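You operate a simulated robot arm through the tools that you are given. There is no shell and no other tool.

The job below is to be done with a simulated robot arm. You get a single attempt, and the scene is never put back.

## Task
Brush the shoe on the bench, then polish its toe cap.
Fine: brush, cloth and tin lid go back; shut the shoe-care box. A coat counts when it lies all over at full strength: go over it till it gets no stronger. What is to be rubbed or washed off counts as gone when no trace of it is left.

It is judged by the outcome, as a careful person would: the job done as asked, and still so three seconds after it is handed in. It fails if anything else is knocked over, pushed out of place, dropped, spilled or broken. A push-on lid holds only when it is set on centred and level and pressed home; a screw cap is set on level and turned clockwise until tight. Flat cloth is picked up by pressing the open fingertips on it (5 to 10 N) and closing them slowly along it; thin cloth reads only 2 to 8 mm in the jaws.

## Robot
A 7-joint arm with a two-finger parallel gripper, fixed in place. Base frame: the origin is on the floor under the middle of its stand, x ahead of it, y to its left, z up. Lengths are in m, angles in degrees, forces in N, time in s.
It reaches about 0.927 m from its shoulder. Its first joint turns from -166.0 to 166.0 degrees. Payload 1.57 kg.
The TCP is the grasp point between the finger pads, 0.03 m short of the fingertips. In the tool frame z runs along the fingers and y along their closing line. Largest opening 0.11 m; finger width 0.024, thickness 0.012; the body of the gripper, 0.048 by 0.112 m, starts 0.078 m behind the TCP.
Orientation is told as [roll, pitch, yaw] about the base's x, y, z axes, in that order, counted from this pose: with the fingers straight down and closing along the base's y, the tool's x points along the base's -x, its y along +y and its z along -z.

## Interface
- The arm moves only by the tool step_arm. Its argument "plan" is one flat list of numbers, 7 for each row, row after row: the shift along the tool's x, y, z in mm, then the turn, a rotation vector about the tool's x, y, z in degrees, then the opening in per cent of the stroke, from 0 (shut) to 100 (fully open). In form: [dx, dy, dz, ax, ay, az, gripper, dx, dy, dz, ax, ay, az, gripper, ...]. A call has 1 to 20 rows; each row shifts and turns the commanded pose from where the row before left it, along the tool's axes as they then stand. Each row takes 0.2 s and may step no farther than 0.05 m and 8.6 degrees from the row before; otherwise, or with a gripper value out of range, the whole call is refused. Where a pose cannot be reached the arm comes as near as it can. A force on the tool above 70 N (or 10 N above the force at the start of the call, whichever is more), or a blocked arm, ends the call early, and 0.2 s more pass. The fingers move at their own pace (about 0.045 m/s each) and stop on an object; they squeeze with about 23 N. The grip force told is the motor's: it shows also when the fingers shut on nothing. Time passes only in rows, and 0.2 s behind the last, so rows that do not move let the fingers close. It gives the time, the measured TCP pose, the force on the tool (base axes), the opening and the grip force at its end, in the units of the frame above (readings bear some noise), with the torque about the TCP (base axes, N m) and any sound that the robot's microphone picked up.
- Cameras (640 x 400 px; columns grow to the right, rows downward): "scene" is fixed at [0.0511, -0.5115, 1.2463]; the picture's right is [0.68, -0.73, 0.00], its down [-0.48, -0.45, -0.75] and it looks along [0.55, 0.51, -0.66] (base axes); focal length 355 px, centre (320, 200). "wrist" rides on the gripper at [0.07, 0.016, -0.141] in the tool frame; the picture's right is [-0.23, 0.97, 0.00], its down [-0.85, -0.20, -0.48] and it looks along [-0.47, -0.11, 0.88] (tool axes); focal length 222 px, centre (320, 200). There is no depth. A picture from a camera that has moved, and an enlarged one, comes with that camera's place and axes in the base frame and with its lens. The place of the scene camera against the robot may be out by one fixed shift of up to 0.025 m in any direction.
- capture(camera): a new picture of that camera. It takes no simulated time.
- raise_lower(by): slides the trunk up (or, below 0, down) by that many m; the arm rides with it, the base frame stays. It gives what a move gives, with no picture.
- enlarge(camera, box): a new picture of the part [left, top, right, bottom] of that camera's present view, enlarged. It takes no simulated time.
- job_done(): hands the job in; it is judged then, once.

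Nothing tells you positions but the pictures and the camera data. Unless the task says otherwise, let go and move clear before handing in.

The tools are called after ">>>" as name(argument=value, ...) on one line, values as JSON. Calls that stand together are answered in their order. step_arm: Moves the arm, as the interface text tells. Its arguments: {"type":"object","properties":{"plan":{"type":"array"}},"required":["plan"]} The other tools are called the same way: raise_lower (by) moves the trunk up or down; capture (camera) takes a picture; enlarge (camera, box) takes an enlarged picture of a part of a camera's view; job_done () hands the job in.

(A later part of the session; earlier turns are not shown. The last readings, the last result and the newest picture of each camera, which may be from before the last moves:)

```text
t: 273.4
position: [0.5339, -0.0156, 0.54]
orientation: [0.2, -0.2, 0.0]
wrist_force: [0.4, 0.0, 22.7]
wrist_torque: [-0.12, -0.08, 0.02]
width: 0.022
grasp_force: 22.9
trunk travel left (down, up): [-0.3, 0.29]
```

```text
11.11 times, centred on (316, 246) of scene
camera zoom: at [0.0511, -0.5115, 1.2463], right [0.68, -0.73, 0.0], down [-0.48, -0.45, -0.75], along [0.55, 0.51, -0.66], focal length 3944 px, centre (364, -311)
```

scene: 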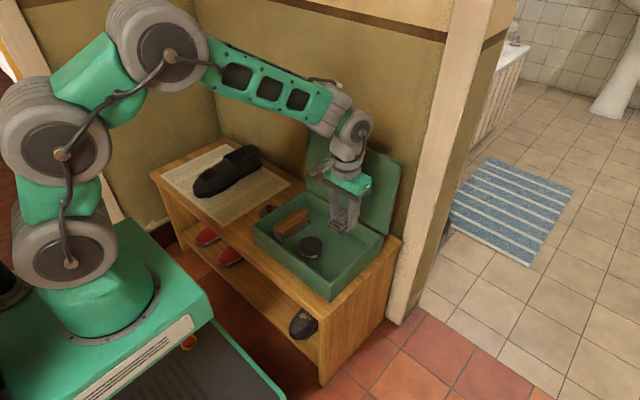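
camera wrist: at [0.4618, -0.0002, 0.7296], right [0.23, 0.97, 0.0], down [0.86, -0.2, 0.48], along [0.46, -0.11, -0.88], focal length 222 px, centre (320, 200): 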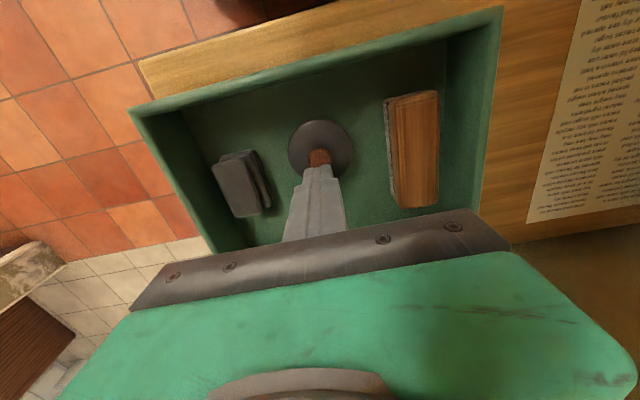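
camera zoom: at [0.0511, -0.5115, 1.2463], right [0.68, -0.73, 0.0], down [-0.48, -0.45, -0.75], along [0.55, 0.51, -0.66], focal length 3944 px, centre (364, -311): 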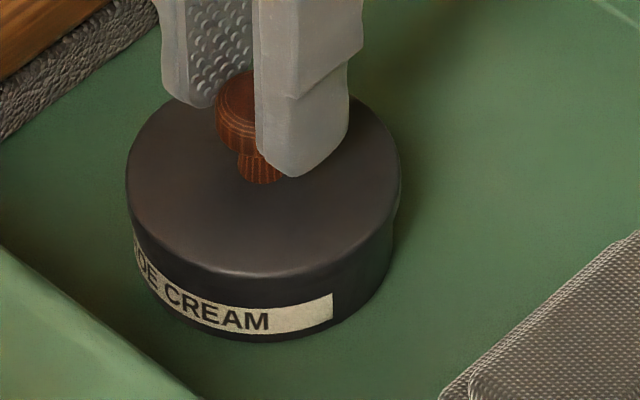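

The lid is down flush on the tin. I'll release the knob and press its top with closed fingers to snap it home.

>>> step_arm(plan=[0, 0, -1.5, 0, 0, 0, 0, 0, 0, 0, 0, 0, 0, 25, 0, 0, 0, 0, 0, 0, 46, 0, 0, 0, 0, 0, 0, 46, 0, 0, -20, 0, 0, 0, 46, 0, 0, -25, 0, 0, 0, 46, 0, 0, 0, 0, 0, 0, 0, 0, 0, 0, 0, 0, 0, 0, 0, 0, 0, 0, 0, 0, 0, 0, 0, 0, 0, 0, 0, 0])

>>> enlarge(camera="wrist", box=[255, 110, 385, 240])

>>> enlarge(camera="scene", box=[285, 215, 365, 285])

```text
t: 275.6
position: [0.5338, -0.0143, 0.586]
orientation: [0.1, 0.1, 0.0]
wrist_force: [0.1, -0.6, -0.8]
wrist_torque: [-0.02, 0.01, 0.02]
width: 0.0001
grasp_force: 21.2
trunk travel left (down, up): [-0.3, 0.29]
heard: snap
```

```text
3.08 times, centred on (320, 175) of wrist
camera zoom: at [0.4644, 0.0013, 0.7269], right [0.23, 0.97, 0.0], down [0.86, -0.2, 0.48], along [0.46, -0.11, -0.88], focal length 684 px, centre (320, 277)
```

zoom: 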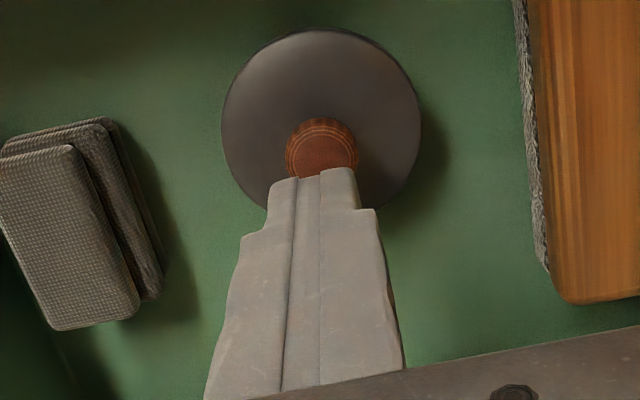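

```text
5.71 times, centred on (325, 250) of scene
camera zoom: at [0.0511, -0.5115, 1.2463], right [0.68, -0.73, 0.0], down [-0.48, -0.45, -0.75], along [0.55, 0.51, -0.66], focal length 2028 px, centre (291, -86)
```

zoom: 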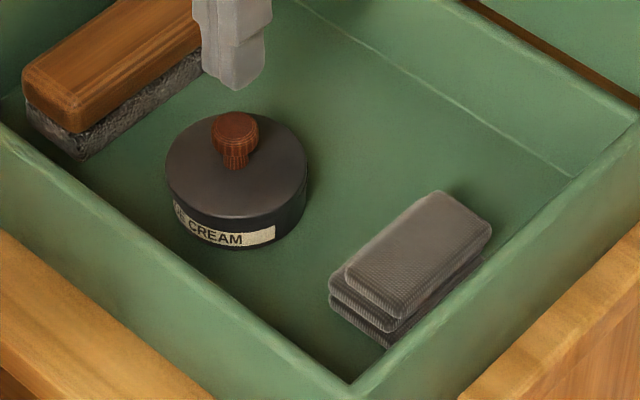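

I heard a snap on release, and the lid now matches the first picture (knob and rim at the same pixels). To be sure it's fully home I'll press on the knob's top with closed fingers.

>>> step_arm(plan=[1.8, 0, 10, 0, 0, 0, 0, 0, 0, 8, 0, 0, 0, 0, 0, 0, 0, 0, 0, 0, 0])

>>> step_arm(plan=[0, 0, 3, 0, 0, 0, 0, 0, 0, 3, 0, 0, 0, 0, 0, 0, 0, 0, 0, 0, 0])

>>> step_arm(plan=[0, 0, 2, 0, 0, 0, 0, 0, 0, 0, 0, 0, 0, 0])

>>> enlarge(camera="scene", box=[290, 210, 340, 265])

```text
t: 276.4
position: [0.5323, -0.0145, 0.5661]
orientation: [0.2, 0.2, 0.0]
wrist_force: [-0.7, -0.3, 0.4]
wrist_torque: [0.0, -0.01, 0.02]
width: 0.0001
grasp_force: 21.3
trunk travel left (down, up): [-0.3, 0.29]
```

```text
t: 277.2
position: [0.5323, -0.0144, 0.5594]
orientation: [0.1, 0.2, 0.0]
wrist_force: [-0.3, -0.6, 0.2]
wrist_torque: [-0.02, -0.01, 0.04]
width: 0.0001
grasp_force: 21.4
trunk travel left (down, up): [-0.3, 0.29]
```

```text
t: 277.8
position: [0.5324, -0.0141, 0.5587]
orientation: [0.1, 0.1, 0.0]
wrist_force: [0.3, -0.4, 0.8]
wrist_torque: [0.03, 0.02, -0.01]
width: 0.0
grasp_force: 21.0
trunk travel left (down, up): [-0.3, 0.29]
```

```text
7.27 times, centred on (315, 238) of scene
camera zoom: at [0.0511, -0.5115, 1.2463], right [0.68, -0.73, 0.0], down [-0.48, -0.45, -0.75], along [0.55, 0.51, -0.66], focal length 2581 px, centre (356, -73)
```

zoom: 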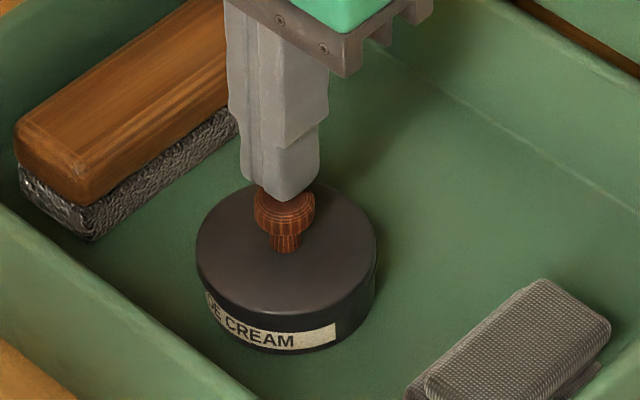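

The closed fingertips are right over the knob. Pressing on it now.

>>> step_arm(plan=[0, 0, 2, 0, 0, 0, 0, 0, 0, 0, 0, 0, 0, 0])

>>> step_arm(plan=[0, 0, 2, 0, 0, 0, 0, 0, 0, 0, 0, 0, 0, 0])

>>> step_arm(plan=[0, 0, 1.5, 0, 0, 0, 0, 0, 0, 0, 0, 0, 0, 0])

```text
t: 278.4
position: [0.532, -0.0148, 0.5572]
orientation: [0.1, 0.1, 0.1]
wrist_force: [0.9, -0.3, -0.7]
wrist_torque: [-0.02, 0.02, 0.01]
width: 0.0002
grasp_force: 21.0
trunk travel left (down, up): [-0.3, 0.29]
```

```text
t: 279.0
position: [0.532, -0.016, 0.5547]
orientation: [0.1, 0.1, 0.0]
wrist_force: [-0.9, -0.2, -0.1]
wrist_torque: [-0.02, -0.01, 0.0]
width: 0.0
grasp_force: 21.3
trunk travel left (down, up): [-0.3, 0.29]
```

```text
t: 279.6
position: [0.5308, -0.0145, 0.5532]
orientation: [0.2, 0.0, 0.0]
wrist_force: [0.0, 0.3, -0.5]
wrist_torque: [0.01, -0.01, -0.02]
width: 0.0002
grasp_force: 21.6
trunk travel left (down, up): [-0.3, 0.29]
```

>>> step_arm(plan=[0, 0, 1.5, 0, 0, 0, 0, 0, 0, 0, 0, 0, 0, 0])

>>> step_arm(plan=[0, 0, 1.5, 0, 0, 0, 0, 0, 0, 0, 0, 0, 0, 0])

>>> step_arm(plan=[0, 0, 1.5, 0, 0, 0, 0, 0, 0, 0, 0, 0, 0, 0])

```text
t: 280.2
position: [0.5321, -0.0135, 0.5519]
orientation: [0.1, 0.1, 0.0]
wrist_force: [-0.3, 0.1, 0.0]
wrist_torque: [-0.02, 0.03, -0.05]
width: 0.0
grasp_force: 21.4
trunk travel left (down, up): [-0.3, 0.29]
```

```text
t: 280.8
position: [0.5323, -0.0146, 0.5508]
orientation: [0.1, 0.1, 0.0]
wrist_force: [0.3, -0.6, -0.3]
wrist_torque: [0.02, 0.03, 0.02]
width: 0.0
grasp_force: 21.6
trunk travel left (down, up): [-0.3, 0.29]
```

```text
t: 281.4
position: [0.5323, -0.0151, 0.5497]
orientation: [0.1, 0.0, 0.0]
wrist_force: [1.1, 0.4, -0.2]
wrist_torque: [-0.02, -0.01, -0.01]
width: 0.0
grasp_force: 21.6
trunk travel left (down, up): [-0.3, 0.29]
```

>>> step_arm(plan=[0, 0, 1.5, 0, 0, 0, 0, 0, 0, 0, 0, 0, 0, 0])

>>> step_arm(plan=[0, 0, 1.5, 0, 0, 0, 0, 0, 0, 0, 0, 0, 0, 0])

>>> enlarge(camera="scene", box=[290, 210, 340, 265])

```text
t: 282.0
position: [0.5316, -0.0138, 0.5474]
orientation: [0.1, 0.0, 0.0]
wrist_force: [-2.1, -0.5, 8.9]
wrist_torque: [0.02, 0.08, -0.01]
width: 0.0
grasp_force: 21.4
trunk travel left (down, up): [-0.3, 0.29]
```

```text
t: 282.6
position: [0.5321, -0.0146, 0.5486]
orientation: [0.1, 0.0, 0.0]
wrist_force: [-8.5, -0.9, 26.1]
wrist_torque: [0.06, 0.25, 0.02]
width: 0.0001
grasp_force: 22.0
trunk travel left (down, up): [-0.3, 0.29]
```

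```text
7.27 times, centred on (315, 238) of scene
camera zoom: at [0.0511, -0.5115, 1.2463], right [0.68, -0.73, 0.0], down [-0.48, -0.45, -0.75], along [0.55, 0.51, -0.66], focal length 2581 px, centre (356, -73)
```

zoom: 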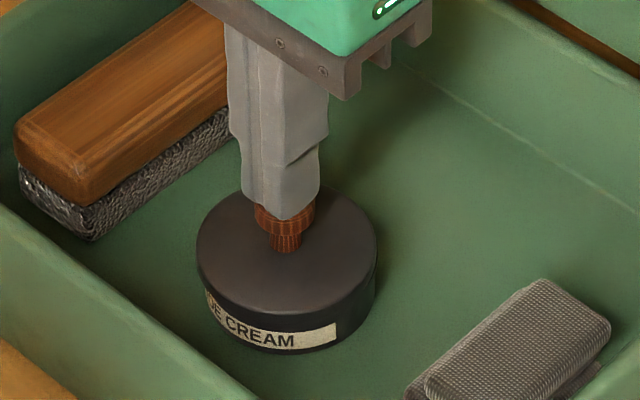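

>>> step_arm(plan=[-0.5, 0, 0.8, 0, 0, 0, 0, 0, 0, 0, 0, 0, 0, 0])

>>> step_arm(plan=[-0.5, 0, 0.8, 0, 0, 0, 0, 0, 0, 0, 0, 0, 0, 0])

```text
t: 283.2
position: [0.5323, -0.0145, 0.5471]
orientation: [0.1, -0.1, -0.1]
wrist_force: [-11.7, 0.2, 39.0]
wrist_torque: [0.01, 0.4, 0.01]
width: 0.0
grasp_force: 21.5
trunk travel left (down, up): [-0.3, 0.29]
```

```text
t: 283.8
position: [0.5323, -0.015, 0.5478]
orientation: [0.1, -0.3, 0.0]
wrist_force: [-15.3, 0.7, 55.4]
wrist_torque: [0.01, 0.56, 0.01]
width: 0.0001
grasp_force: 21.4
trunk travel left (down, up): [-0.3, 0.29]
```

Even at 55 N it moves no further and no new snap occurs, so the lid is home. Raising off and checking.

>>> step_arm(plan=[0.5, 0, -2, 0, 0, 0, 0, 0.5, 0, -3, 0, 0, 0, 0, 0, 0, -10, 0, 0, 0, 0, 0, 0, -30, 0, 0, 0, 0, 0, 0, -40, 0, 0, 0, 20, 0, 0, 0, 0, 0, 0, 60, 0, 0, 0, 0, 0, 0, 100])

>>> enlarge(camera="scene", box=[285, 215, 365, 285])

>>> enlarge(camera="scene", box=[298, 228, 334, 264])

>>> capture(camera="wrist")

```text
t: 285.4
position: [0.5321, -0.015, 0.6304]
orientation: [0.1, 0.0, -0.1]
wrist_force: [0.5, -1.0, 1.0]
wrist_torque: [-0.02, 0.01, -0.02]
width: 0.0641
grasp_force: 0.0
trunk travel left (down, up): [-0.3, 0.29]
```

```text
5.71 times, centred on (325, 250) of scene
camera zoom: at [0.0511, -0.5115, 1.2463], right [0.68, -0.73, 0.0], down [-0.48, -0.45, -0.75], along [0.55, 0.51, -0.66], focal length 2028 px, centre (291, -86)
```

zoom: 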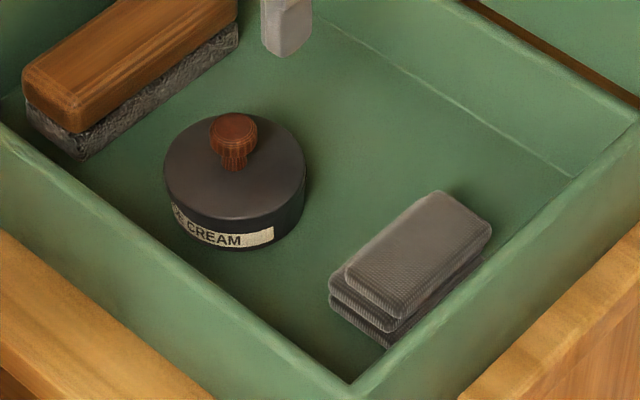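

```text
11.11 times, centred on (316, 246) of scene
camera zoom: at [0.0511, -0.5115, 1.2463], right [0.68, -0.73, 0.0], down [-0.48, -0.45, -0.75], along [0.55, 0.51, -0.66], focal length 3944 px, centre (364, -311)
```

zoom: 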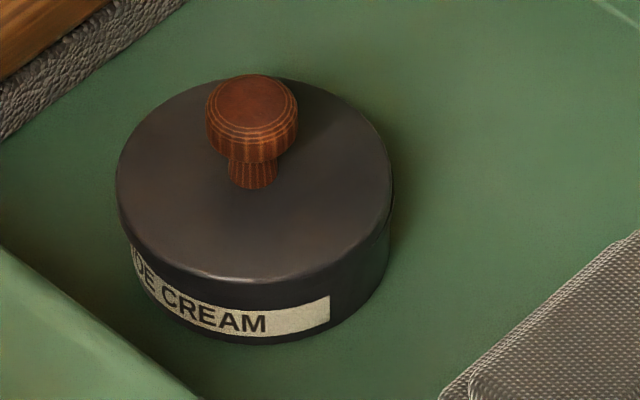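

```text
taken
camera wrist: at [0.4625, 0.0023, 0.7727], right [0.23, 0.97, 0.0], down [0.86, -0.2, 0.48], along [0.46, -0.11, -0.88], focal length 222 px, centre (320, 200)
```

wrist: 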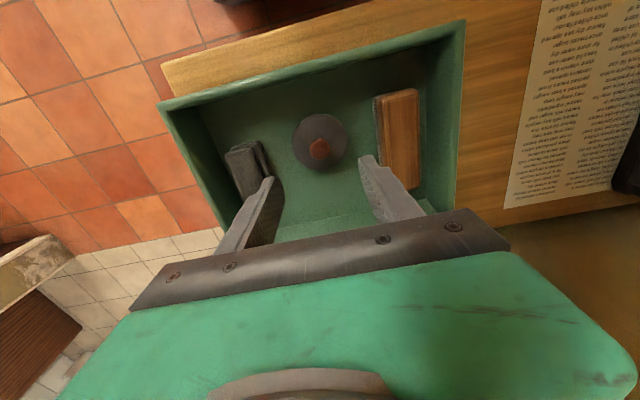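

I want to be certain the lid is really engaged and centred, so I'll compare with the same zoom I took when it was first seated.

>>> enlarge(camera="scene", box=[280, 195, 370, 275])

>>> enlarge(camera="wrist", box=[270, 95, 370, 195])

```text
5.00 times, centred on (325, 235) of scene
camera zoom: at [0.0511, -0.5115, 1.2463], right [0.68, -0.73, 0.0], down [-0.48, -0.45, -0.75], along [0.55, 0.51, -0.66], focal length 1775 px, centre (295, 25)
```

zoom: 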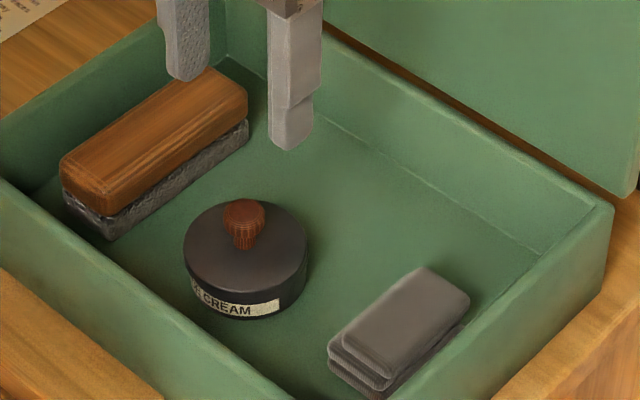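

```text
4.00 times, centred on (320, 145) of wrist
camera zoom: at [0.4625, 0.0023, 0.7727], right [0.23, 0.97, 0.0], down [0.86, -0.2, 0.48], along [0.46, -0.11, -0.88], focal length 888 px, centre (320, 420)
```

zoom: 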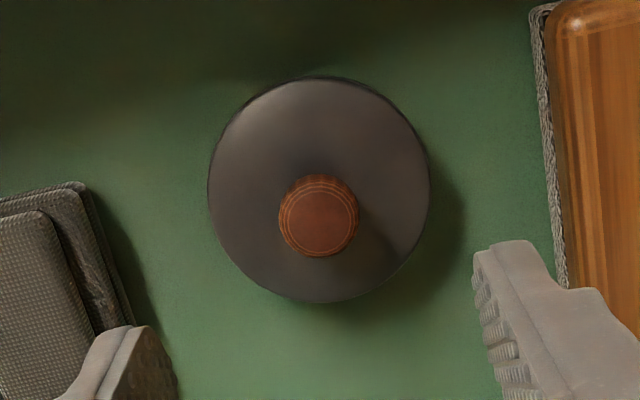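

The lid and tin may be about 2 mm out of line (lid too near the robot). A gentle sideways push on the knob toward +x will either centre a loose lid or move lid and tin together if engaged — I'll do that and watch.

>>> step_arm(plan=[32, 0, 0, 0, 0, 0, 30, 5, 0, 25, 0, 0, 0, 0, 0, 0, 25, 0, 0, 0, 0, 0, 0, 25, 0, 0, 0, 0, 0, 0, 18, 0, 0, 0, 0, 0, 0, 0, 0, 0, 0, 0, 0, 0, 0, 0, 0, 0, 0])

>>> enlarge(camera="scene", box=[290, 210, 340, 265])

>>> enlarge(camera="wrist", box=[255, 100, 385, 230])

```text
t: 287.0
position: [0.4936, -0.0135, 0.5358]
orientation: [0.1, 0.1, 0.0]
wrist_force: [-0.4, -0.4, 0.0]
wrist_torque: [-0.02, -0.02, 0.0]
width: 0.0
grasp_force: 21.2
trunk travel left (down, up): [-0.3, 0.29]
```

```text
7.27 times, centred on (315, 238) of scene
camera zoom: at [0.0511, -0.5115, 1.2463], right [0.68, -0.73, 0.0], down [-0.48, -0.45, -0.75], along [0.55, 0.51, -0.66], focal length 2581 px, centre (356, -73)
```

zoom: 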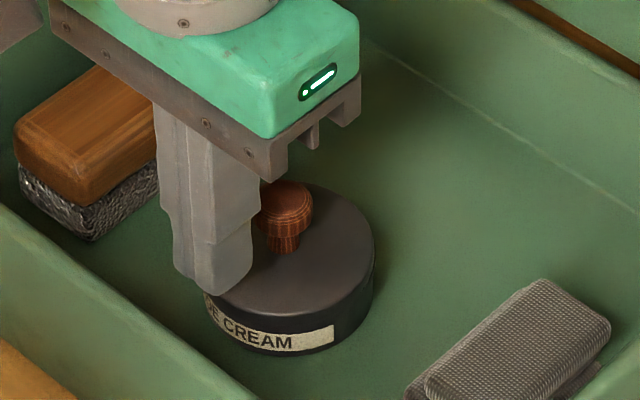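

```text
3.08 times, centred on (320, 165) of wrist
camera zoom: at [0.4253, 0.0015, 0.678], right [0.23, 0.97, 0.0], down [0.86, -0.2, 0.48], along [0.46, -0.11, -0.88], focal length 684 px, centre (320, 308)
```

zoom: 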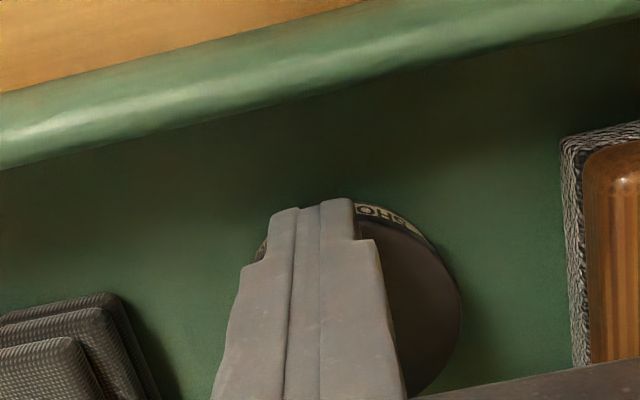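

>>> step_arm(plan=[-6, 0, 0, 0, 0, 0, 0, -5, 0, 0, 0, 0, 0, 0, -2, 0, 0, 0, 0, 0, 0, 0, 0, 0, 0, 0, 0, 0])

>>> enlarge(camera="scene", box=[298, 228, 334, 264])

>>> step_arm(plan=[-1, 0, 0, 0, 0, 0, 0, -1, 0, 0, 0, 0, 0, 0, 0, 0, 0, 0, 0, 0, 0])

>>> enlarge(camera="scene", box=[298, 228, 334, 264])

```text
t: 288.0
position: [0.5077, -0.0136, 0.5355]
orientation: [0.1, 0.1, 0.0]
wrist_force: [-0.9, -0.1, 0.2]
wrist_torque: [0.0, 0.03, -0.05]
width: 0.0002
grasp_force: 21.3
trunk travel left (down, up): [-0.3, 0.29]
```

```text
11.11 times, centred on (316, 246) of scene
camera zoom: at [0.0511, -0.5115, 1.2463], right [0.68, -0.73, 0.0], down [-0.48, -0.45, -0.75], along [0.55, 0.51, -0.66], focal length 3944 px, centre (364, -311)
```

zoom: 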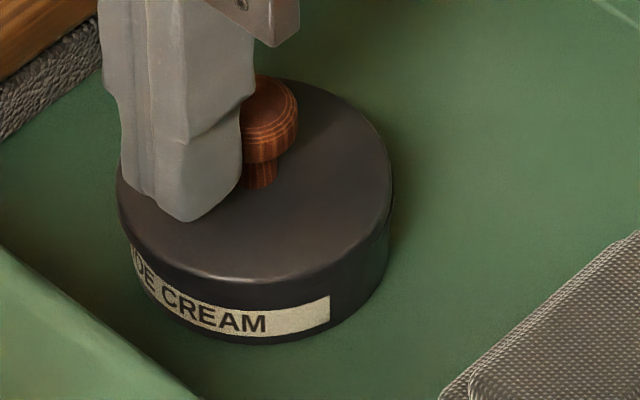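

```text
t: 288.8
position: [0.5109, -0.0149, 0.536]
orientation: [0.1, 0.1, 0.0]
wrist_force: [-0.3, -0.3, 0.7]
wrist_torque: [-0.04, -0.03, 0.02]
width: 0.0
grasp_force: 21.1
trunk travel left (down, up): [-0.3, 0.29]
heard: snap
```

```text
11.11 times, centred on (316, 246) of scene
camera zoom: at [0.0511, -0.5115, 1.2463], right [0.68, -0.73, 0.0], down [-0.48, -0.45, -0.75], along [0.55, 0.51, -0.66], focal length 3944 px, centre (364, -311)
```

zoom: 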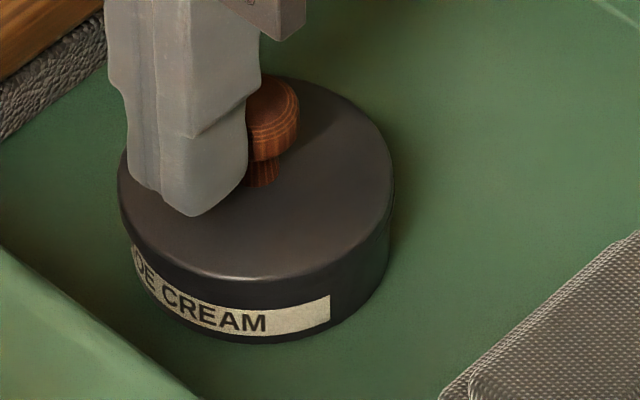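

I heard a snap as the knob was nudged only slightly, so the lid most likely came loose by that side push. I'll nudge the last bit to centre it and watch whether it slides freely, then press it home again.

>>> step_arm(plan=[-1, 0, 0, 0, 0, 0, 0, 0, 0, 0, 0, 0, 0, 0])

>>> enlarge(camera="scene", box=[298, 228, 334, 264])

```text
t: 289.4
position: [0.5123, -0.0131, 0.5361]
orientation: [0.1, 0.1, 0.0]
wrist_force: [0.1, 0.4, -0.6]
wrist_torque: [0.0, 0.0, 0.01]
width: 0.0002
grasp_force: 21.4
trunk travel left (down, up): [-0.3, 0.29]
```

```text
11.11 times, centred on (316, 246) of scene
camera zoom: at [0.0511, -0.5115, 1.2463], right [0.68, -0.73, 0.0], down [-0.48, -0.45, -0.75], along [0.55, 0.51, -0.66], focal length 3944 px, centre (364, -311)
```

zoom: 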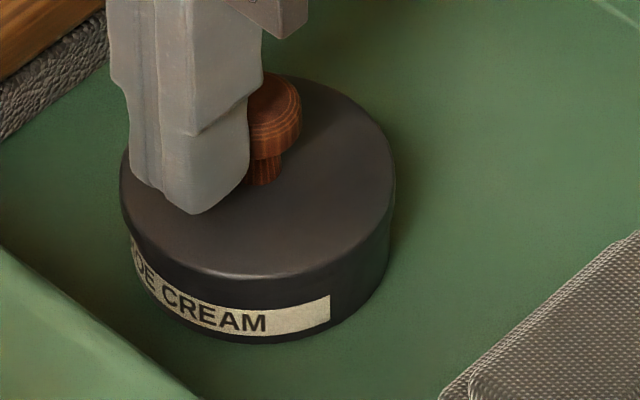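

It slid freely, so it is loose now and well centred. I'll go over the knob's top and press it home, listening for the snap.

>>> step_arm(plan=[3, 0, 0, 0, 0, 0, 0, 0, 0, -15, 0, 0, 0, 0, 0, 0, -12, 0, 0, 0, 0, -12, 0, 0, 0, 0, 0, 0, -11, -0.5, 0, 0, 0, 0, 0, 0, 0, 0, 0, 0, 0, 0])

>>> step_arm(plan=[0, 0, 6, 0, 0, 0, 0, 0, 0, 4, 0, 0, 0, 0, 0, 0, 0, 0, 0, 0, 0])

>>> enlarge(camera="scene", box=[298, 228, 334, 264])

>>> enlarge(camera="wrist", box=[255, 100, 385, 230])

```text
t: 290.8
position: [0.5299, -0.0154, 0.5637]
orientation: [0.1, 0.1, 0.0]
wrist_force: [-0.7, 0.1, 0.6]
wrist_torque: [0.01, -0.02, 0.0]
width: 0.0
grasp_force: 21.3
trunk travel left (down, up): [-0.3, 0.29]
heard: snap
```

```text
t: 291.6
position: [0.5303, -0.0159, 0.5534]
orientation: [0.1, 0.1, -0.1]
wrist_force: [0.6, 0.8, 1.0]
wrist_torque: [0.0, 0.03, -0.01]
width: 0.0002
grasp_force: 21.2
trunk travel left (down, up): [-0.3, 0.29]
```

```text
11.11 times, centred on (316, 246) of scene
camera zoom: at [0.0511, -0.5115, 1.2463], right [0.68, -0.73, 0.0], down [-0.48, -0.45, -0.75], along [0.55, 0.51, -0.66], focal length 3944 px, centre (364, -311)
```

zoom: 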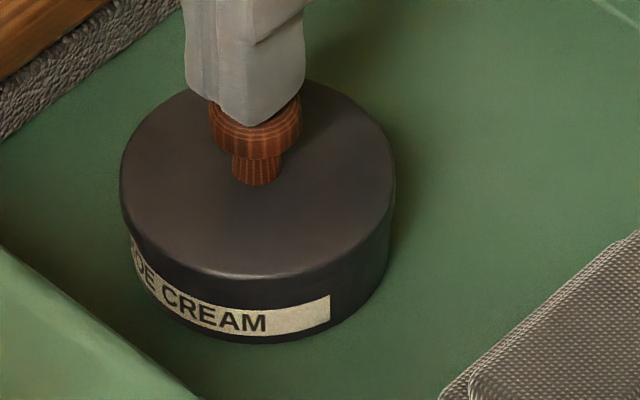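

```text
3.08 times, centred on (320, 165) of wrist
camera zoom: at [0.4611, 0.0011, 0.6954], right [0.23, 0.97, 0.0], down [0.86, -0.2, 0.48], along [0.46, -0.11, -0.88], focal length 684 px, centre (320, 308)
```

zoom: 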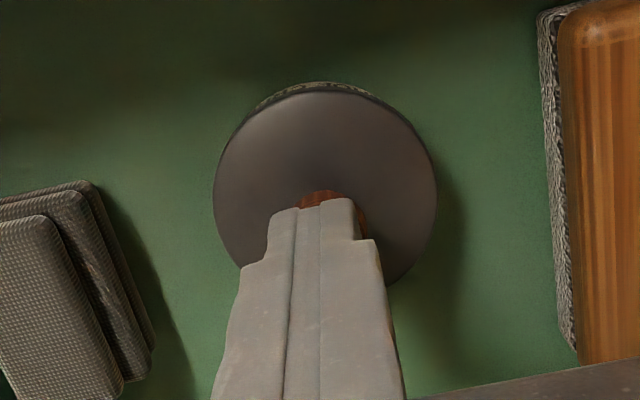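

Another snap came as the finger left the knob: the lid goes "on" when centred and let free, and "off" when pushed sideways. It now looks concentric. I'll press straight down once more for good measure.

>>> step_arm(plan=[-1.0, 0.5, 2, 0, 0, 0, 0, 0, 0, 2, 0, 0, 0, 0, 0, 0, 0, 0, 0, 0, 0])

>>> step_arm(plan=[0, 0, 1.5, 0, 0, 0, 0, 0, 0, 0, 0, 0, 0, 0])

>>> step_arm(plan=[0, 0, 1.5, 0, 0, 0, 0, 0, 0, 0, 0, 0, 0, 0])

>>> step_arm(plan=[-0.3, 0, 1.2, 0, 0, 0, 0, 0, 0, 0, 0, 0, 0, 0])

```text
t: 292.4
position: [0.5314, -0.0151, 0.5498]
orientation: [0.1, 0.1, 0.1]
wrist_force: [0.0, -0.3, 0.5]
wrist_torque: [-0.01, 0.0, 0.02]
width: 0.0
grasp_force: 21.2
trunk travel left (down, up): [-0.3, 0.29]
```

```text
t: 293.0
position: [0.5326, -0.0151, 0.5487]
orientation: [0.1, 0.2, 0.1]
wrist_force: [-1.2, -0.6, 3.8]
wrist_torque: [0.01, 0.04, -0.02]
width: 0.0
grasp_force: 21.0
trunk travel left (down, up): [-0.3, 0.29]
```

```text
t: 293.6
position: [0.5324, -0.0137, 0.5487]
orientation: [0.1, -0.1, 0.0]
wrist_force: [-4.7, 1.4, 17.3]
wrist_torque: [0.02, 0.19, -0.01]
width: 0.0002
grasp_force: 21.4
trunk travel left (down, up): [-0.3, 0.29]
```

```text
t: 294.2
position: [0.5326, -0.014, 0.549]
orientation: [0.1, -0.2, 0.0]
wrist_force: [-8.8, 2.4, 33.8]
wrist_torque: [0.1, 0.28, 0.03]
width: 0.0
grasp_force: 20.9
trunk travel left (down, up): [-0.3, 0.29]
```

>>> step_arm(plan=[-0.3, 0, 1.2, 0, 0, 0, 0, 0, 0, 0, 0, 0, 0, 0])

>>> step_arm(plan=[0, 0, 0.5, 0, 0, 0, 0, 0, 0, 0, 0, 0, 0, 0])

>>> enlarge(camera="scene", box=[298, 228, 334, 264])

```text
t: 294.8
position: [0.5324, -0.0166, 0.5481]
orientation: [0.1, -0.3, 0.0]
wrist_force: [-12.4, 2.1, 53.2]
wrist_torque: [0.12, 0.5, 0.03]
width: 0.0
grasp_force: 21.5
trunk travel left (down, up): [-0.3, 0.29]
```

```text
t: 295.4
position: [0.5334, -0.0151, 0.5477]
orientation: [0.0, -0.3, 0.1]
wrist_force: [-12.8, 2.7, 61.5]
wrist_torque: [0.04, 0.5, 0.04]
width: 0.0002
grasp_force: 21.0
trunk travel left (down, up): [-0.3, 0.29]
```

```text
11.11 times, centred on (316, 246) of scene
camera zoom: at [0.0511, -0.5115, 1.2463], right [0.68, -0.73, 0.0], down [-0.48, -0.45, -0.75], along [0.55, 0.51, -0.66], focal length 3944 px, centre (364, -311)
```

zoom: 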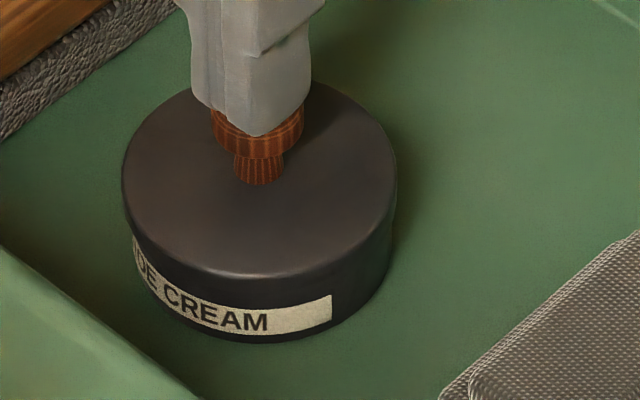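

Pressed at 61 N, level and centred. Lifting straight off now and listening.

>>> step_arm(plan=[0.3, 0, -2, 0, 0, 0, 0, 0.3, 0, -2, 0, 0, 0, 0, 0, 0, -3, 0, 0, 0, 0, 0, 0, 0, 0, 0, 0, 0])

>>> step_arm(plan=[0, 0, -30, 0, 0, 0, 0, 0, 0, -45, 0, 0, 0, 0, 0, 0, -30, 0, 0, 0, 0, 0, 0, 0, 0, 0, 0, 0])

>>> enlarge(camera="scene", box=[298, 228, 334, 264])

>>> enlarge(camera="wrist", box=[270, 95, 370, 195])

```text
t: 296.4
position: [0.5295, -0.0151, 0.5476]
orientation: [0.1, 0.4, 0.1]
wrist_force: [4.0, 0.2, 5.2]
wrist_torque: [-0.03, -0.17, -0.01]
width: 0.0
grasp_force: 21.4
trunk travel left (down, up): [-0.3, 0.29]
```

```text
t: 297.4
position: [0.531, -0.0164, 0.6547]
orientation: [0.1, 0.1, -0.1]
wrist_force: [-0.3, -0.6, 1.0]
wrist_torque: [0.03, -0.02, 0.01]
width: 0.0001
grasp_force: 21.2
trunk travel left (down, up): [-0.3, 0.29]
```

```text
11.11 times, centred on (316, 246) of scene
camera zoom: at [0.0511, -0.5115, 1.2463], right [0.68, -0.73, 0.0], down [-0.48, -0.45, -0.75], along [0.55, 0.51, -0.66], focal length 3944 px, centre (364, -311)
```

zoom: 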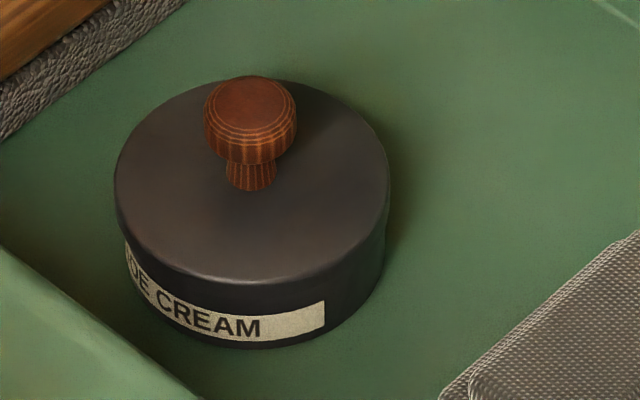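

```text
4.00 times, centred on (320, 145) of wrist
camera zoom: at [0.462, 0.0006, 0.7982], right [0.23, 0.97, 0.0], down [0.86, -0.2, 0.48], along [0.46, -0.11, -0.88], focal length 888 px, centre (320, 420)
```

zoom: 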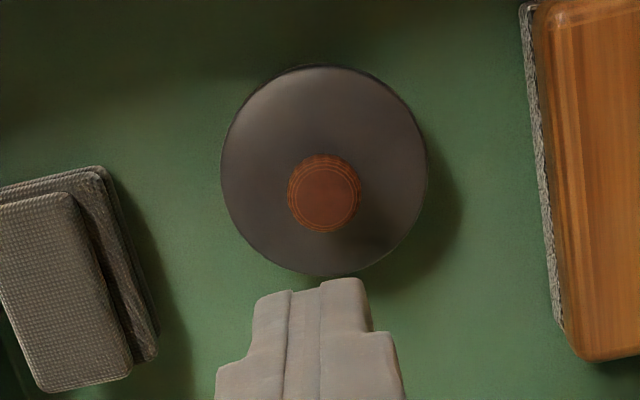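

No further snap and lid and tin sit concentric and flush — the lid is on. I'll leave it alone. Now the box lid: I'll raise the trunk back, turn the gripper, and bring it above the open lid's top edge.

>>> raise_lower(by=0.1)

>>> step_arm(plan=[0, 0, 0, 0, 0, -8.2, 20, 0, 0, 0, 0, 0, -8.2, 40, 0, 0, 0, 0, 0, -8.2, 64, 0, 0, 0, 0, 0, -8.2, 64, 0, 0, 0, 0, 0, -8.2, 64, 0, 0, 0, 0, 0, -8.2, 64, 0, 0, 0, 0, 0, -8.2, 64, 0, 0, 0, 0, 0, -8.2, 64, 0, 0, 0, 0, 0, -8.2, 64, 0, 0, 0, 0, 0, -8.2, 64, 0, 0, 0, 0, 0, -8, 64, 0, 0, -40, 0, 0, 0, 64, 0, 0, -40, 0, 0, 0, 64, 0, 0, 0, 0, 0, 0, 64])

>>> capture(camera="wrist")

>>> capture(camera="scene")

```text
t: 298.8
position: [0.5317, -0.0157, 0.7553]
orientation: [0.1, 0.1, 0.0]
wrist_force: [0.0, 0.5, 0.5]
wrist_torque: [0.0, -0.03, -0.01]
width: 0.0
grasp_force: 21.6
trunk travel left (down, up): [-0.4, 0.19]
```

```text
t: 301.8
position: [0.5311, -0.0157, 0.8365]
orientation: [0.2, -0.1, 90.2]
wrist_force: [0.1, 0.2, 0.3]
wrist_torque: [0.03, -0.01, 0.01]
width: 0.0701
grasp_force: 0.1
trunk travel left (down, up): [-0.4, 0.19]
```

```text
taken
camera wrist: at [0.5153, -0.0857, 0.979], right [-0.97, 0.23, 0.0], down [0.2, 0.85, 0.48], along [0.11, 0.47, -0.88], focal length 222 px, centre (320, 200)
```

wrist: 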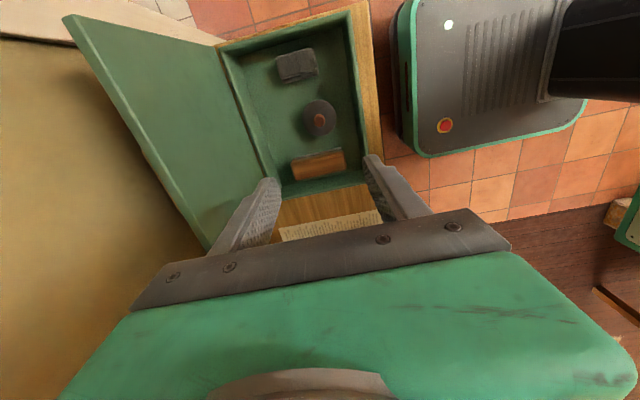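

```text
taken
```

scene: 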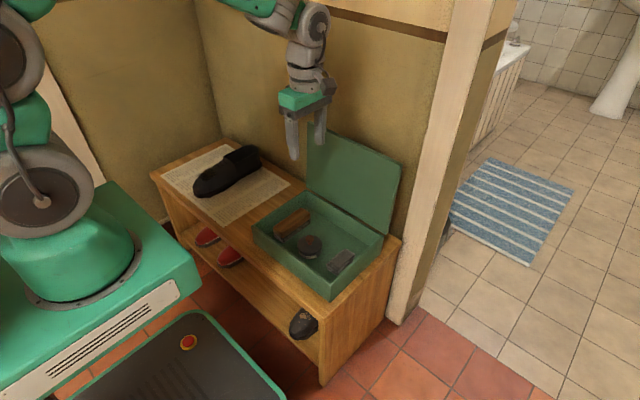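

The open lid's top edge is at x≈0.704 (about 97°). I'll move over it so the wall-side finger is just beyond the lid's edge, and check before going down.

>>> step_arm(plan=[-0.7, -47.5, 0, 0, 0, 0, 64, -0.7, -47.5, 0, 0, 0, 0, 64, -0.7, -47.4, 0, 0, 0, 0, 64, 0, 0, 0, 0, 0, 0, 64, 0, 0, 0, 0, 0, 0, 64])

>>> capture(camera="wrist")

>>> enlarge(camera="scene", box=[270, 60, 420, 240])

```text
t: 302.9
position: [0.6729, -0.0158, 0.8362]
orientation: [0.1, -0.1, 90.0]
wrist_force: [0.0, -0.5, -0.5]
wrist_torque: [0.0, -0.04, 0.0]
width: 0.0706
grasp_force: 0.0
trunk travel left (down, up): [-0.4, 0.19]
```

```text
taken
camera wrist: at [0.6575, -0.0844, 0.9776], right [-0.97, 0.23, 0.0], down [0.2, 0.85, 0.48], along [0.11, 0.47, -0.88], focal length 222 px, centre (320, 200)
```

wrist: 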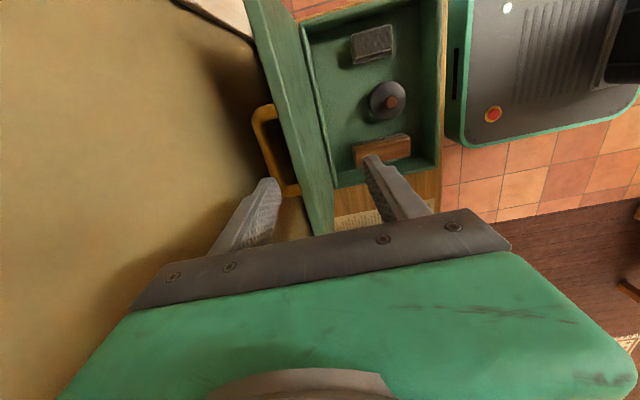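

```text
2.22 times, centred on (345, 150) of scene
camera zoom: at [0.0511, -0.5115, 1.2463], right [0.68, -0.73, 0.0], down [-0.48, -0.45, -0.75], along [0.55, 0.51, -0.66], focal length 789 px, centre (264, 311)
```

zoom: 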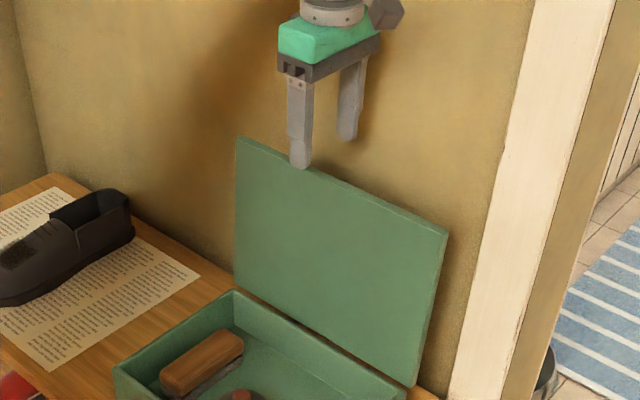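

The wall-side finger is between the lid's edge and the handle line with several mm each side. Lowering it into the gap.

>>> step_arm(plan=[0, 0, 30, 0, 0, 0, 64, 0, 0, 30, 0, 0, 0, 64, 0, 0, 25, 0, 0, 0, 64, 0, 0, 20, 0, 0, 0, 64, 0, 0, 15, 0, 0, 0, 64, 0, 0, 0, 0, 0, 0, 64])

>>> capture(camera="wrist")

>>> enlarge(camera="scene", box=[270, 60, 420, 240])

```text
t: 304.4
position: [0.6738, -0.0148, 0.716]
orientation: [0.1, -0.1, 90.0]
wrist_force: [-0.4, 0.9, 0.4]
wrist_torque: [0.04, 0.0, -0.01]
width: 0.0702
grasp_force: 0.0
trunk travel left (down, up): [-0.4, 0.19]
```

```text
taken
camera wrist: at [0.6581, -0.084, 0.8574], right [-0.97, 0.23, 0.0], down [0.2, 0.85, 0.48], along [0.11, 0.47, -0.88], focal length 222 px, centre (320, 200)
```

wrist: 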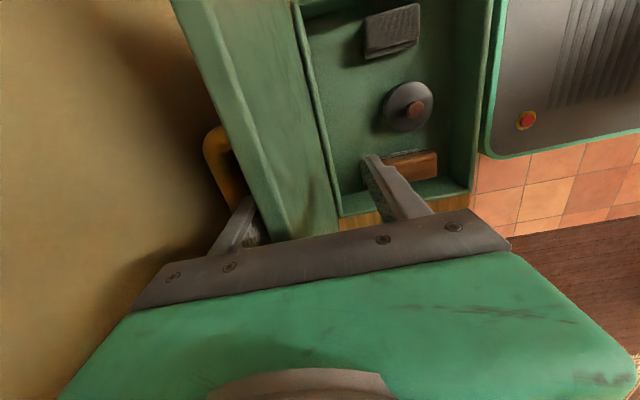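

```text
2.22 times, centred on (345, 150) of scene
camera zoom: at [0.0511, -0.5115, 1.2463], right [0.68, -0.73, 0.0], down [-0.48, -0.45, -0.75], along [0.55, 0.51, -0.66], focal length 789 px, centre (264, 311)
```

zoom: 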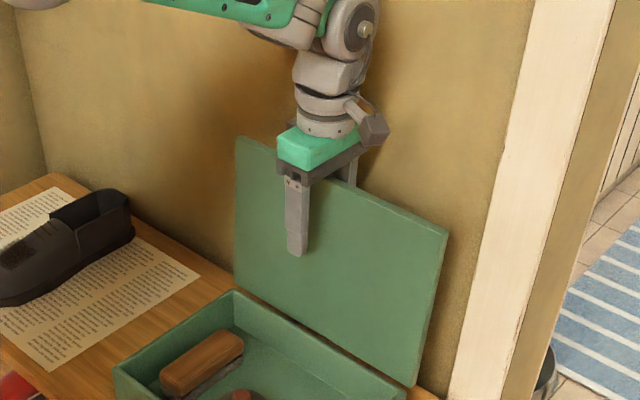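

The finger is in the gap behind the lid. Now I'll draw the lid toward vertical gently.

>>> step_arm(plan=[0, 5, 0, 0, 0, 0, 64, 0, 5, 0, 0, 0, 0, 64, 0, 5, 0, 0, 0, 0, 64, 0, 4, 0, 0, 0, 0, 64, 0, 0, 0, 0, 0, 0, 64])

>>> capture(camera="wrist")

>>> enlarge(camera="scene", box=[270, 60, 420, 240])

```text
t: 305.6
position: [0.6538, -0.0132, 0.7154]
orientation: [0.1, -0.1, 90.0]
wrist_force: [0.1, -0.6, -0.4]
wrist_torque: [0.01, 0.01, 0.0]
width: 0.0707
grasp_force: 0.2
trunk travel left (down, up): [-0.4, 0.19]
```

```text
taken
camera wrist: at [0.639, -0.0832, 0.8576], right [-0.97, 0.23, 0.0], down [0.2, 0.85, 0.48], along [0.11, 0.47, -0.88], focal length 222 px, centre (320, 200)
```

wrist: 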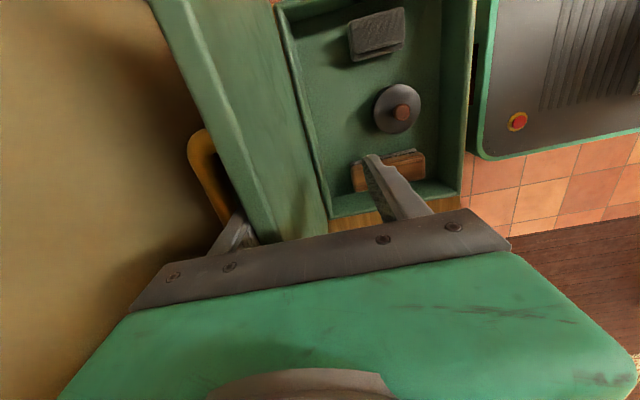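

```text
2.22 times, centred on (345, 150) of scene
camera zoom: at [0.0511, -0.5115, 1.2463], right [0.68, -0.73, 0.0], down [-0.48, -0.45, -0.75], along [0.55, 0.51, -0.66], focal length 789 px, centre (264, 311)
```

zoom: 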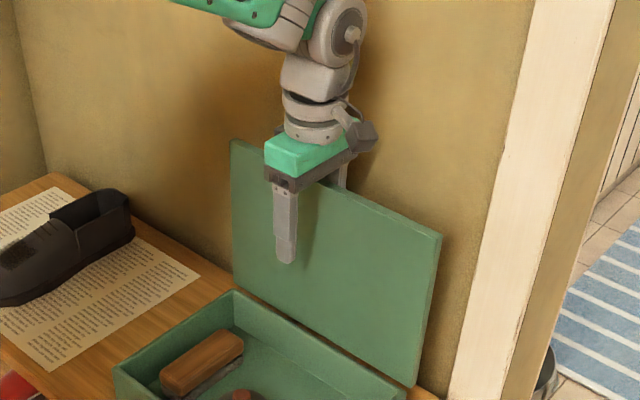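

The lid follows (about 93°). Continuing the closing arc with the gripper turning along.

>>> step_arm(plan=[0, 8, 0, 0, 0, 0, 64, 0, 16.25, 1.82, 5, 0, 0, 64, 0, 0, 0, 0, 0, 0, 64])

>>> enlarge(camera="scene", box=[270, 60, 420, 240])

>>> capture(camera="wrist")

```text
t: 306.4
position: [0.63, -0.0143, 0.7146]
orientation: [-5.0, -0.1, 90.0]
wrist_force: [-0.8, 0.0, 1.0]
wrist_torque: [0.0, 0.02, 0.0]
width: 0.0706
grasp_force: 0.1
trunk travel left (down, up): [-0.4, 0.19]
```

```text
2.22 times, centred on (345, 150) of scene
camera zoom: at [0.0511, -0.5115, 1.2463], right [0.68, -0.73, 0.0], down [-0.48, -0.45, -0.75], along [0.55, 0.51, -0.66], focal length 789 px, centre (264, 311)
```

zoom: 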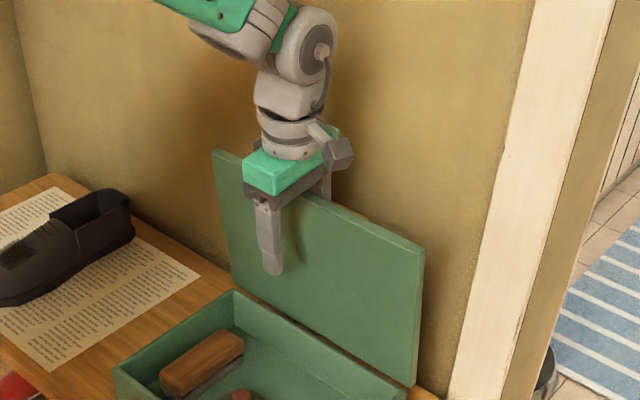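

```text
taken
camera wrist: at [0.6023, -0.083, 0.8537], right [-0.97, 0.23, -0.08], down [0.16, 0.85, 0.49], along [0.18, 0.47, -0.86], focal length 222 px, centre (320, 200)
```

wrist: 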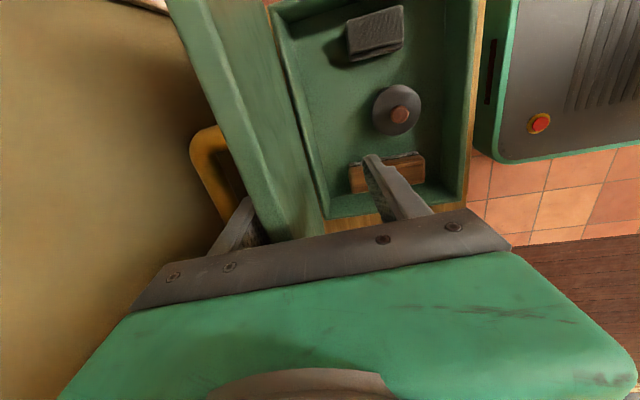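

Near vertical now. Two more steps should carry it past balance, resting on the hooked finger.

>>> step_arm(plan=[0, 14.2, 2.3, 5, 0, 0, 64, 0, 0, 0, 0, 0, 0, 64, 0, 14.2, 2.2, 5, 0, 0, 64, 0, 0, 0, 0, 0, 0, 64])

>>> enlarge(camera="scene", box=[270, 60, 420, 240])

>>> capture(camera="wrist")

```text
t: 307.4
position: [0.6034, -0.0118, 0.7053]
orientation: [-15.0, -0.1, 90.0]
wrist_force: [-1.1, 0.4, 1.0]
wrist_torque: [-0.03, -0.07, 0.01]
width: 0.0702
grasp_force: 0.1
trunk travel left (down, up): [-0.4, 0.19]
```

```text
2.22 times, centred on (345, 150) of scene
camera zoom: at [0.0511, -0.5115, 1.2463], right [0.68, -0.73, 0.0], down [-0.48, -0.45, -0.75], along [0.55, 0.51, -0.66], focal length 789 px, centre (264, 311)
```

zoom: 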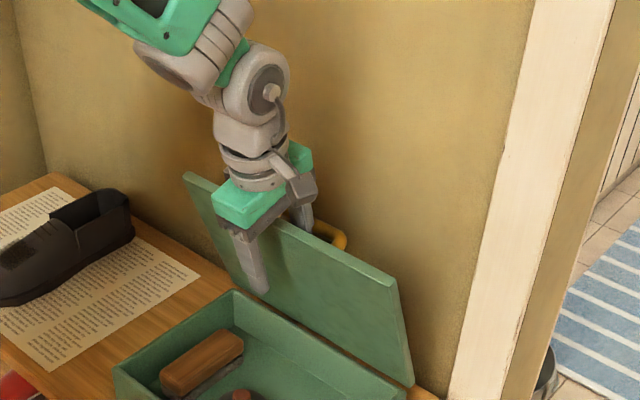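

```text
taken
camera wrist: at [0.5512, -0.0828, 0.8383], right [-0.94, 0.23, -0.25], down [0.07, 0.85, 0.51], along [0.33, 0.47, -0.82], focal length 222 px, centre (320, 200)
```

wrist: 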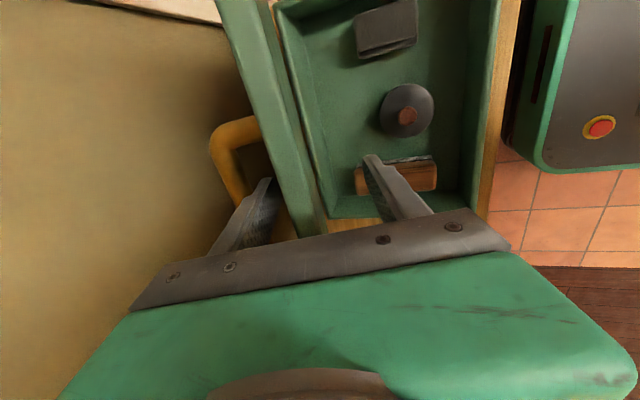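

Good, the lid (≈77°) now rests on the hook finger. Continuing down the arc.

>>> step_arm(plan=[0, 15.4, 1.9, 5, 0, 0, 64, 0, 15.4, 1.9, 5, 0, 0, 64, 0, 15.4, 1.9, 5, 0, 0, 64, 0, 0, 0, 0, 0, 0, 64])

>>> enlarge(camera="scene", box=[270, 60, 420, 240])

>>> capture(camera="wrist")

```text
t: 308.4
position: [0.5614, -0.0144, 0.6852]
orientation: [-30.0, -0.1, 90.0]
wrist_force: [-0.7, 0.5, -0.9]
wrist_torque: [-0.01, 0.05, -0.02]
width: 0.0693
grasp_force: 0.1
trunk travel left (down, up): [-0.4, 0.19]
```

```text
2.22 times, centred on (345, 150) of scene
camera zoom: at [0.0511, -0.5115, 1.2463], right [0.68, -0.73, 0.0], down [-0.48, -0.45, -0.75], along [0.55, 0.51, -0.66], focal length 789 px, centre (264, 311)
```

zoom: 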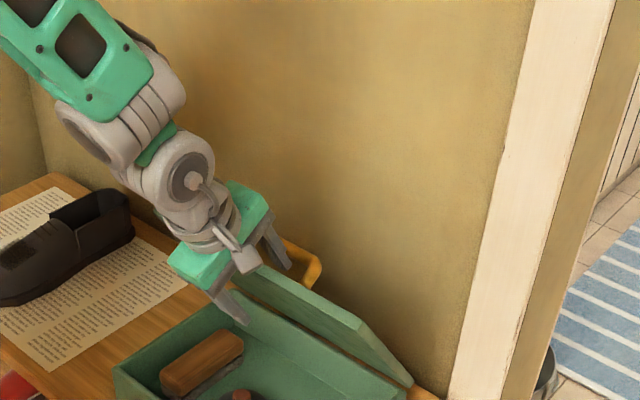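

```text
taken
camera wrist: at [0.4772, -0.0831, 0.7991], right [-0.84, 0.23, -0.49], down [-0.07, 0.85, 0.52], along [0.53, 0.47, -0.71], focal length 222 px, centre (320, 200)
```

wrist: 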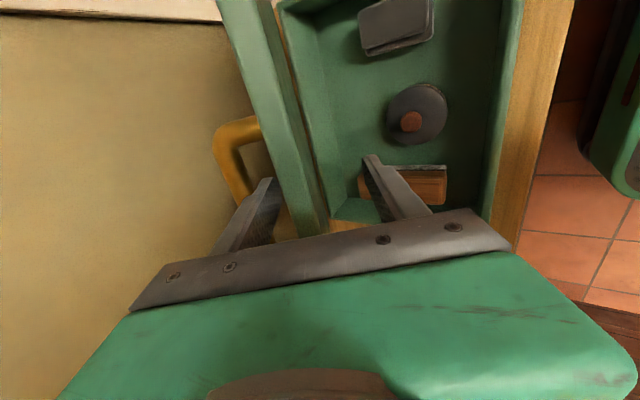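

Lid at about 60°, exactly as on the way up. Now lowering along the reversed arc, first half.

>>> step_arm(plan=[0, 15.6, -3.2, 0, 0, 0, 64, 0, 15.9, -1.9, 0, 0, 0, 64, 0, 15.9, -0.5, 0, 0, 0, 64, 0, 15.9, 0.9, 0, 0, 0, 64, 0, 15.9, 2.3, 0, 0, 0, 64, 0, 15.5, 3.6, 0, 0, 0, 64, 0, 0, 0, 0, 0, 0, 64])

>>> enlarge(camera="scene", box=[220, 110, 420, 300])

>>> capture(camera="wrist")

```text
t: 309.9
position: [0.48, -0.0135, 0.637]
orientation: [-29.9, -0.1, 89.9]
wrist_force: [-1.1, -0.2, -1.7]
wrist_torque: [0.04, 0.05, -0.03]
width: 0.069
grasp_force: 0.0
trunk travel left (down, up): [-0.4, 0.19]
```

```text
2.11 times, centred on (320, 205) of scene
camera zoom: at [0.0511, -0.5115, 1.2463], right [0.68, -0.73, 0.0], down [-0.48, -0.45, -0.75], along [0.55, 0.51, -0.66], focal length 747 px, centre (320, 190)
```

zoom: 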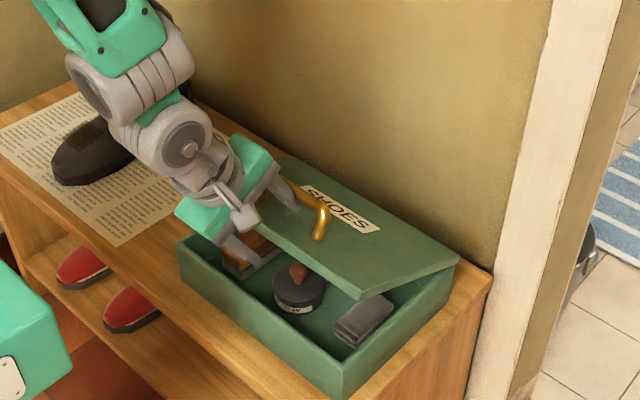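

```text
taken
camera wrist: at [0.3954, -0.0832, 0.7515], right [-0.84, 0.23, -0.48], down [-0.07, 0.85, 0.52], along [0.53, 0.47, -0.71], focal length 222 px, centre (320, 200)
```

wrist: 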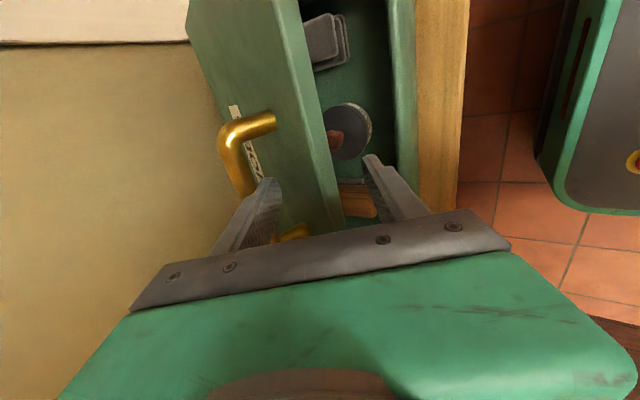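

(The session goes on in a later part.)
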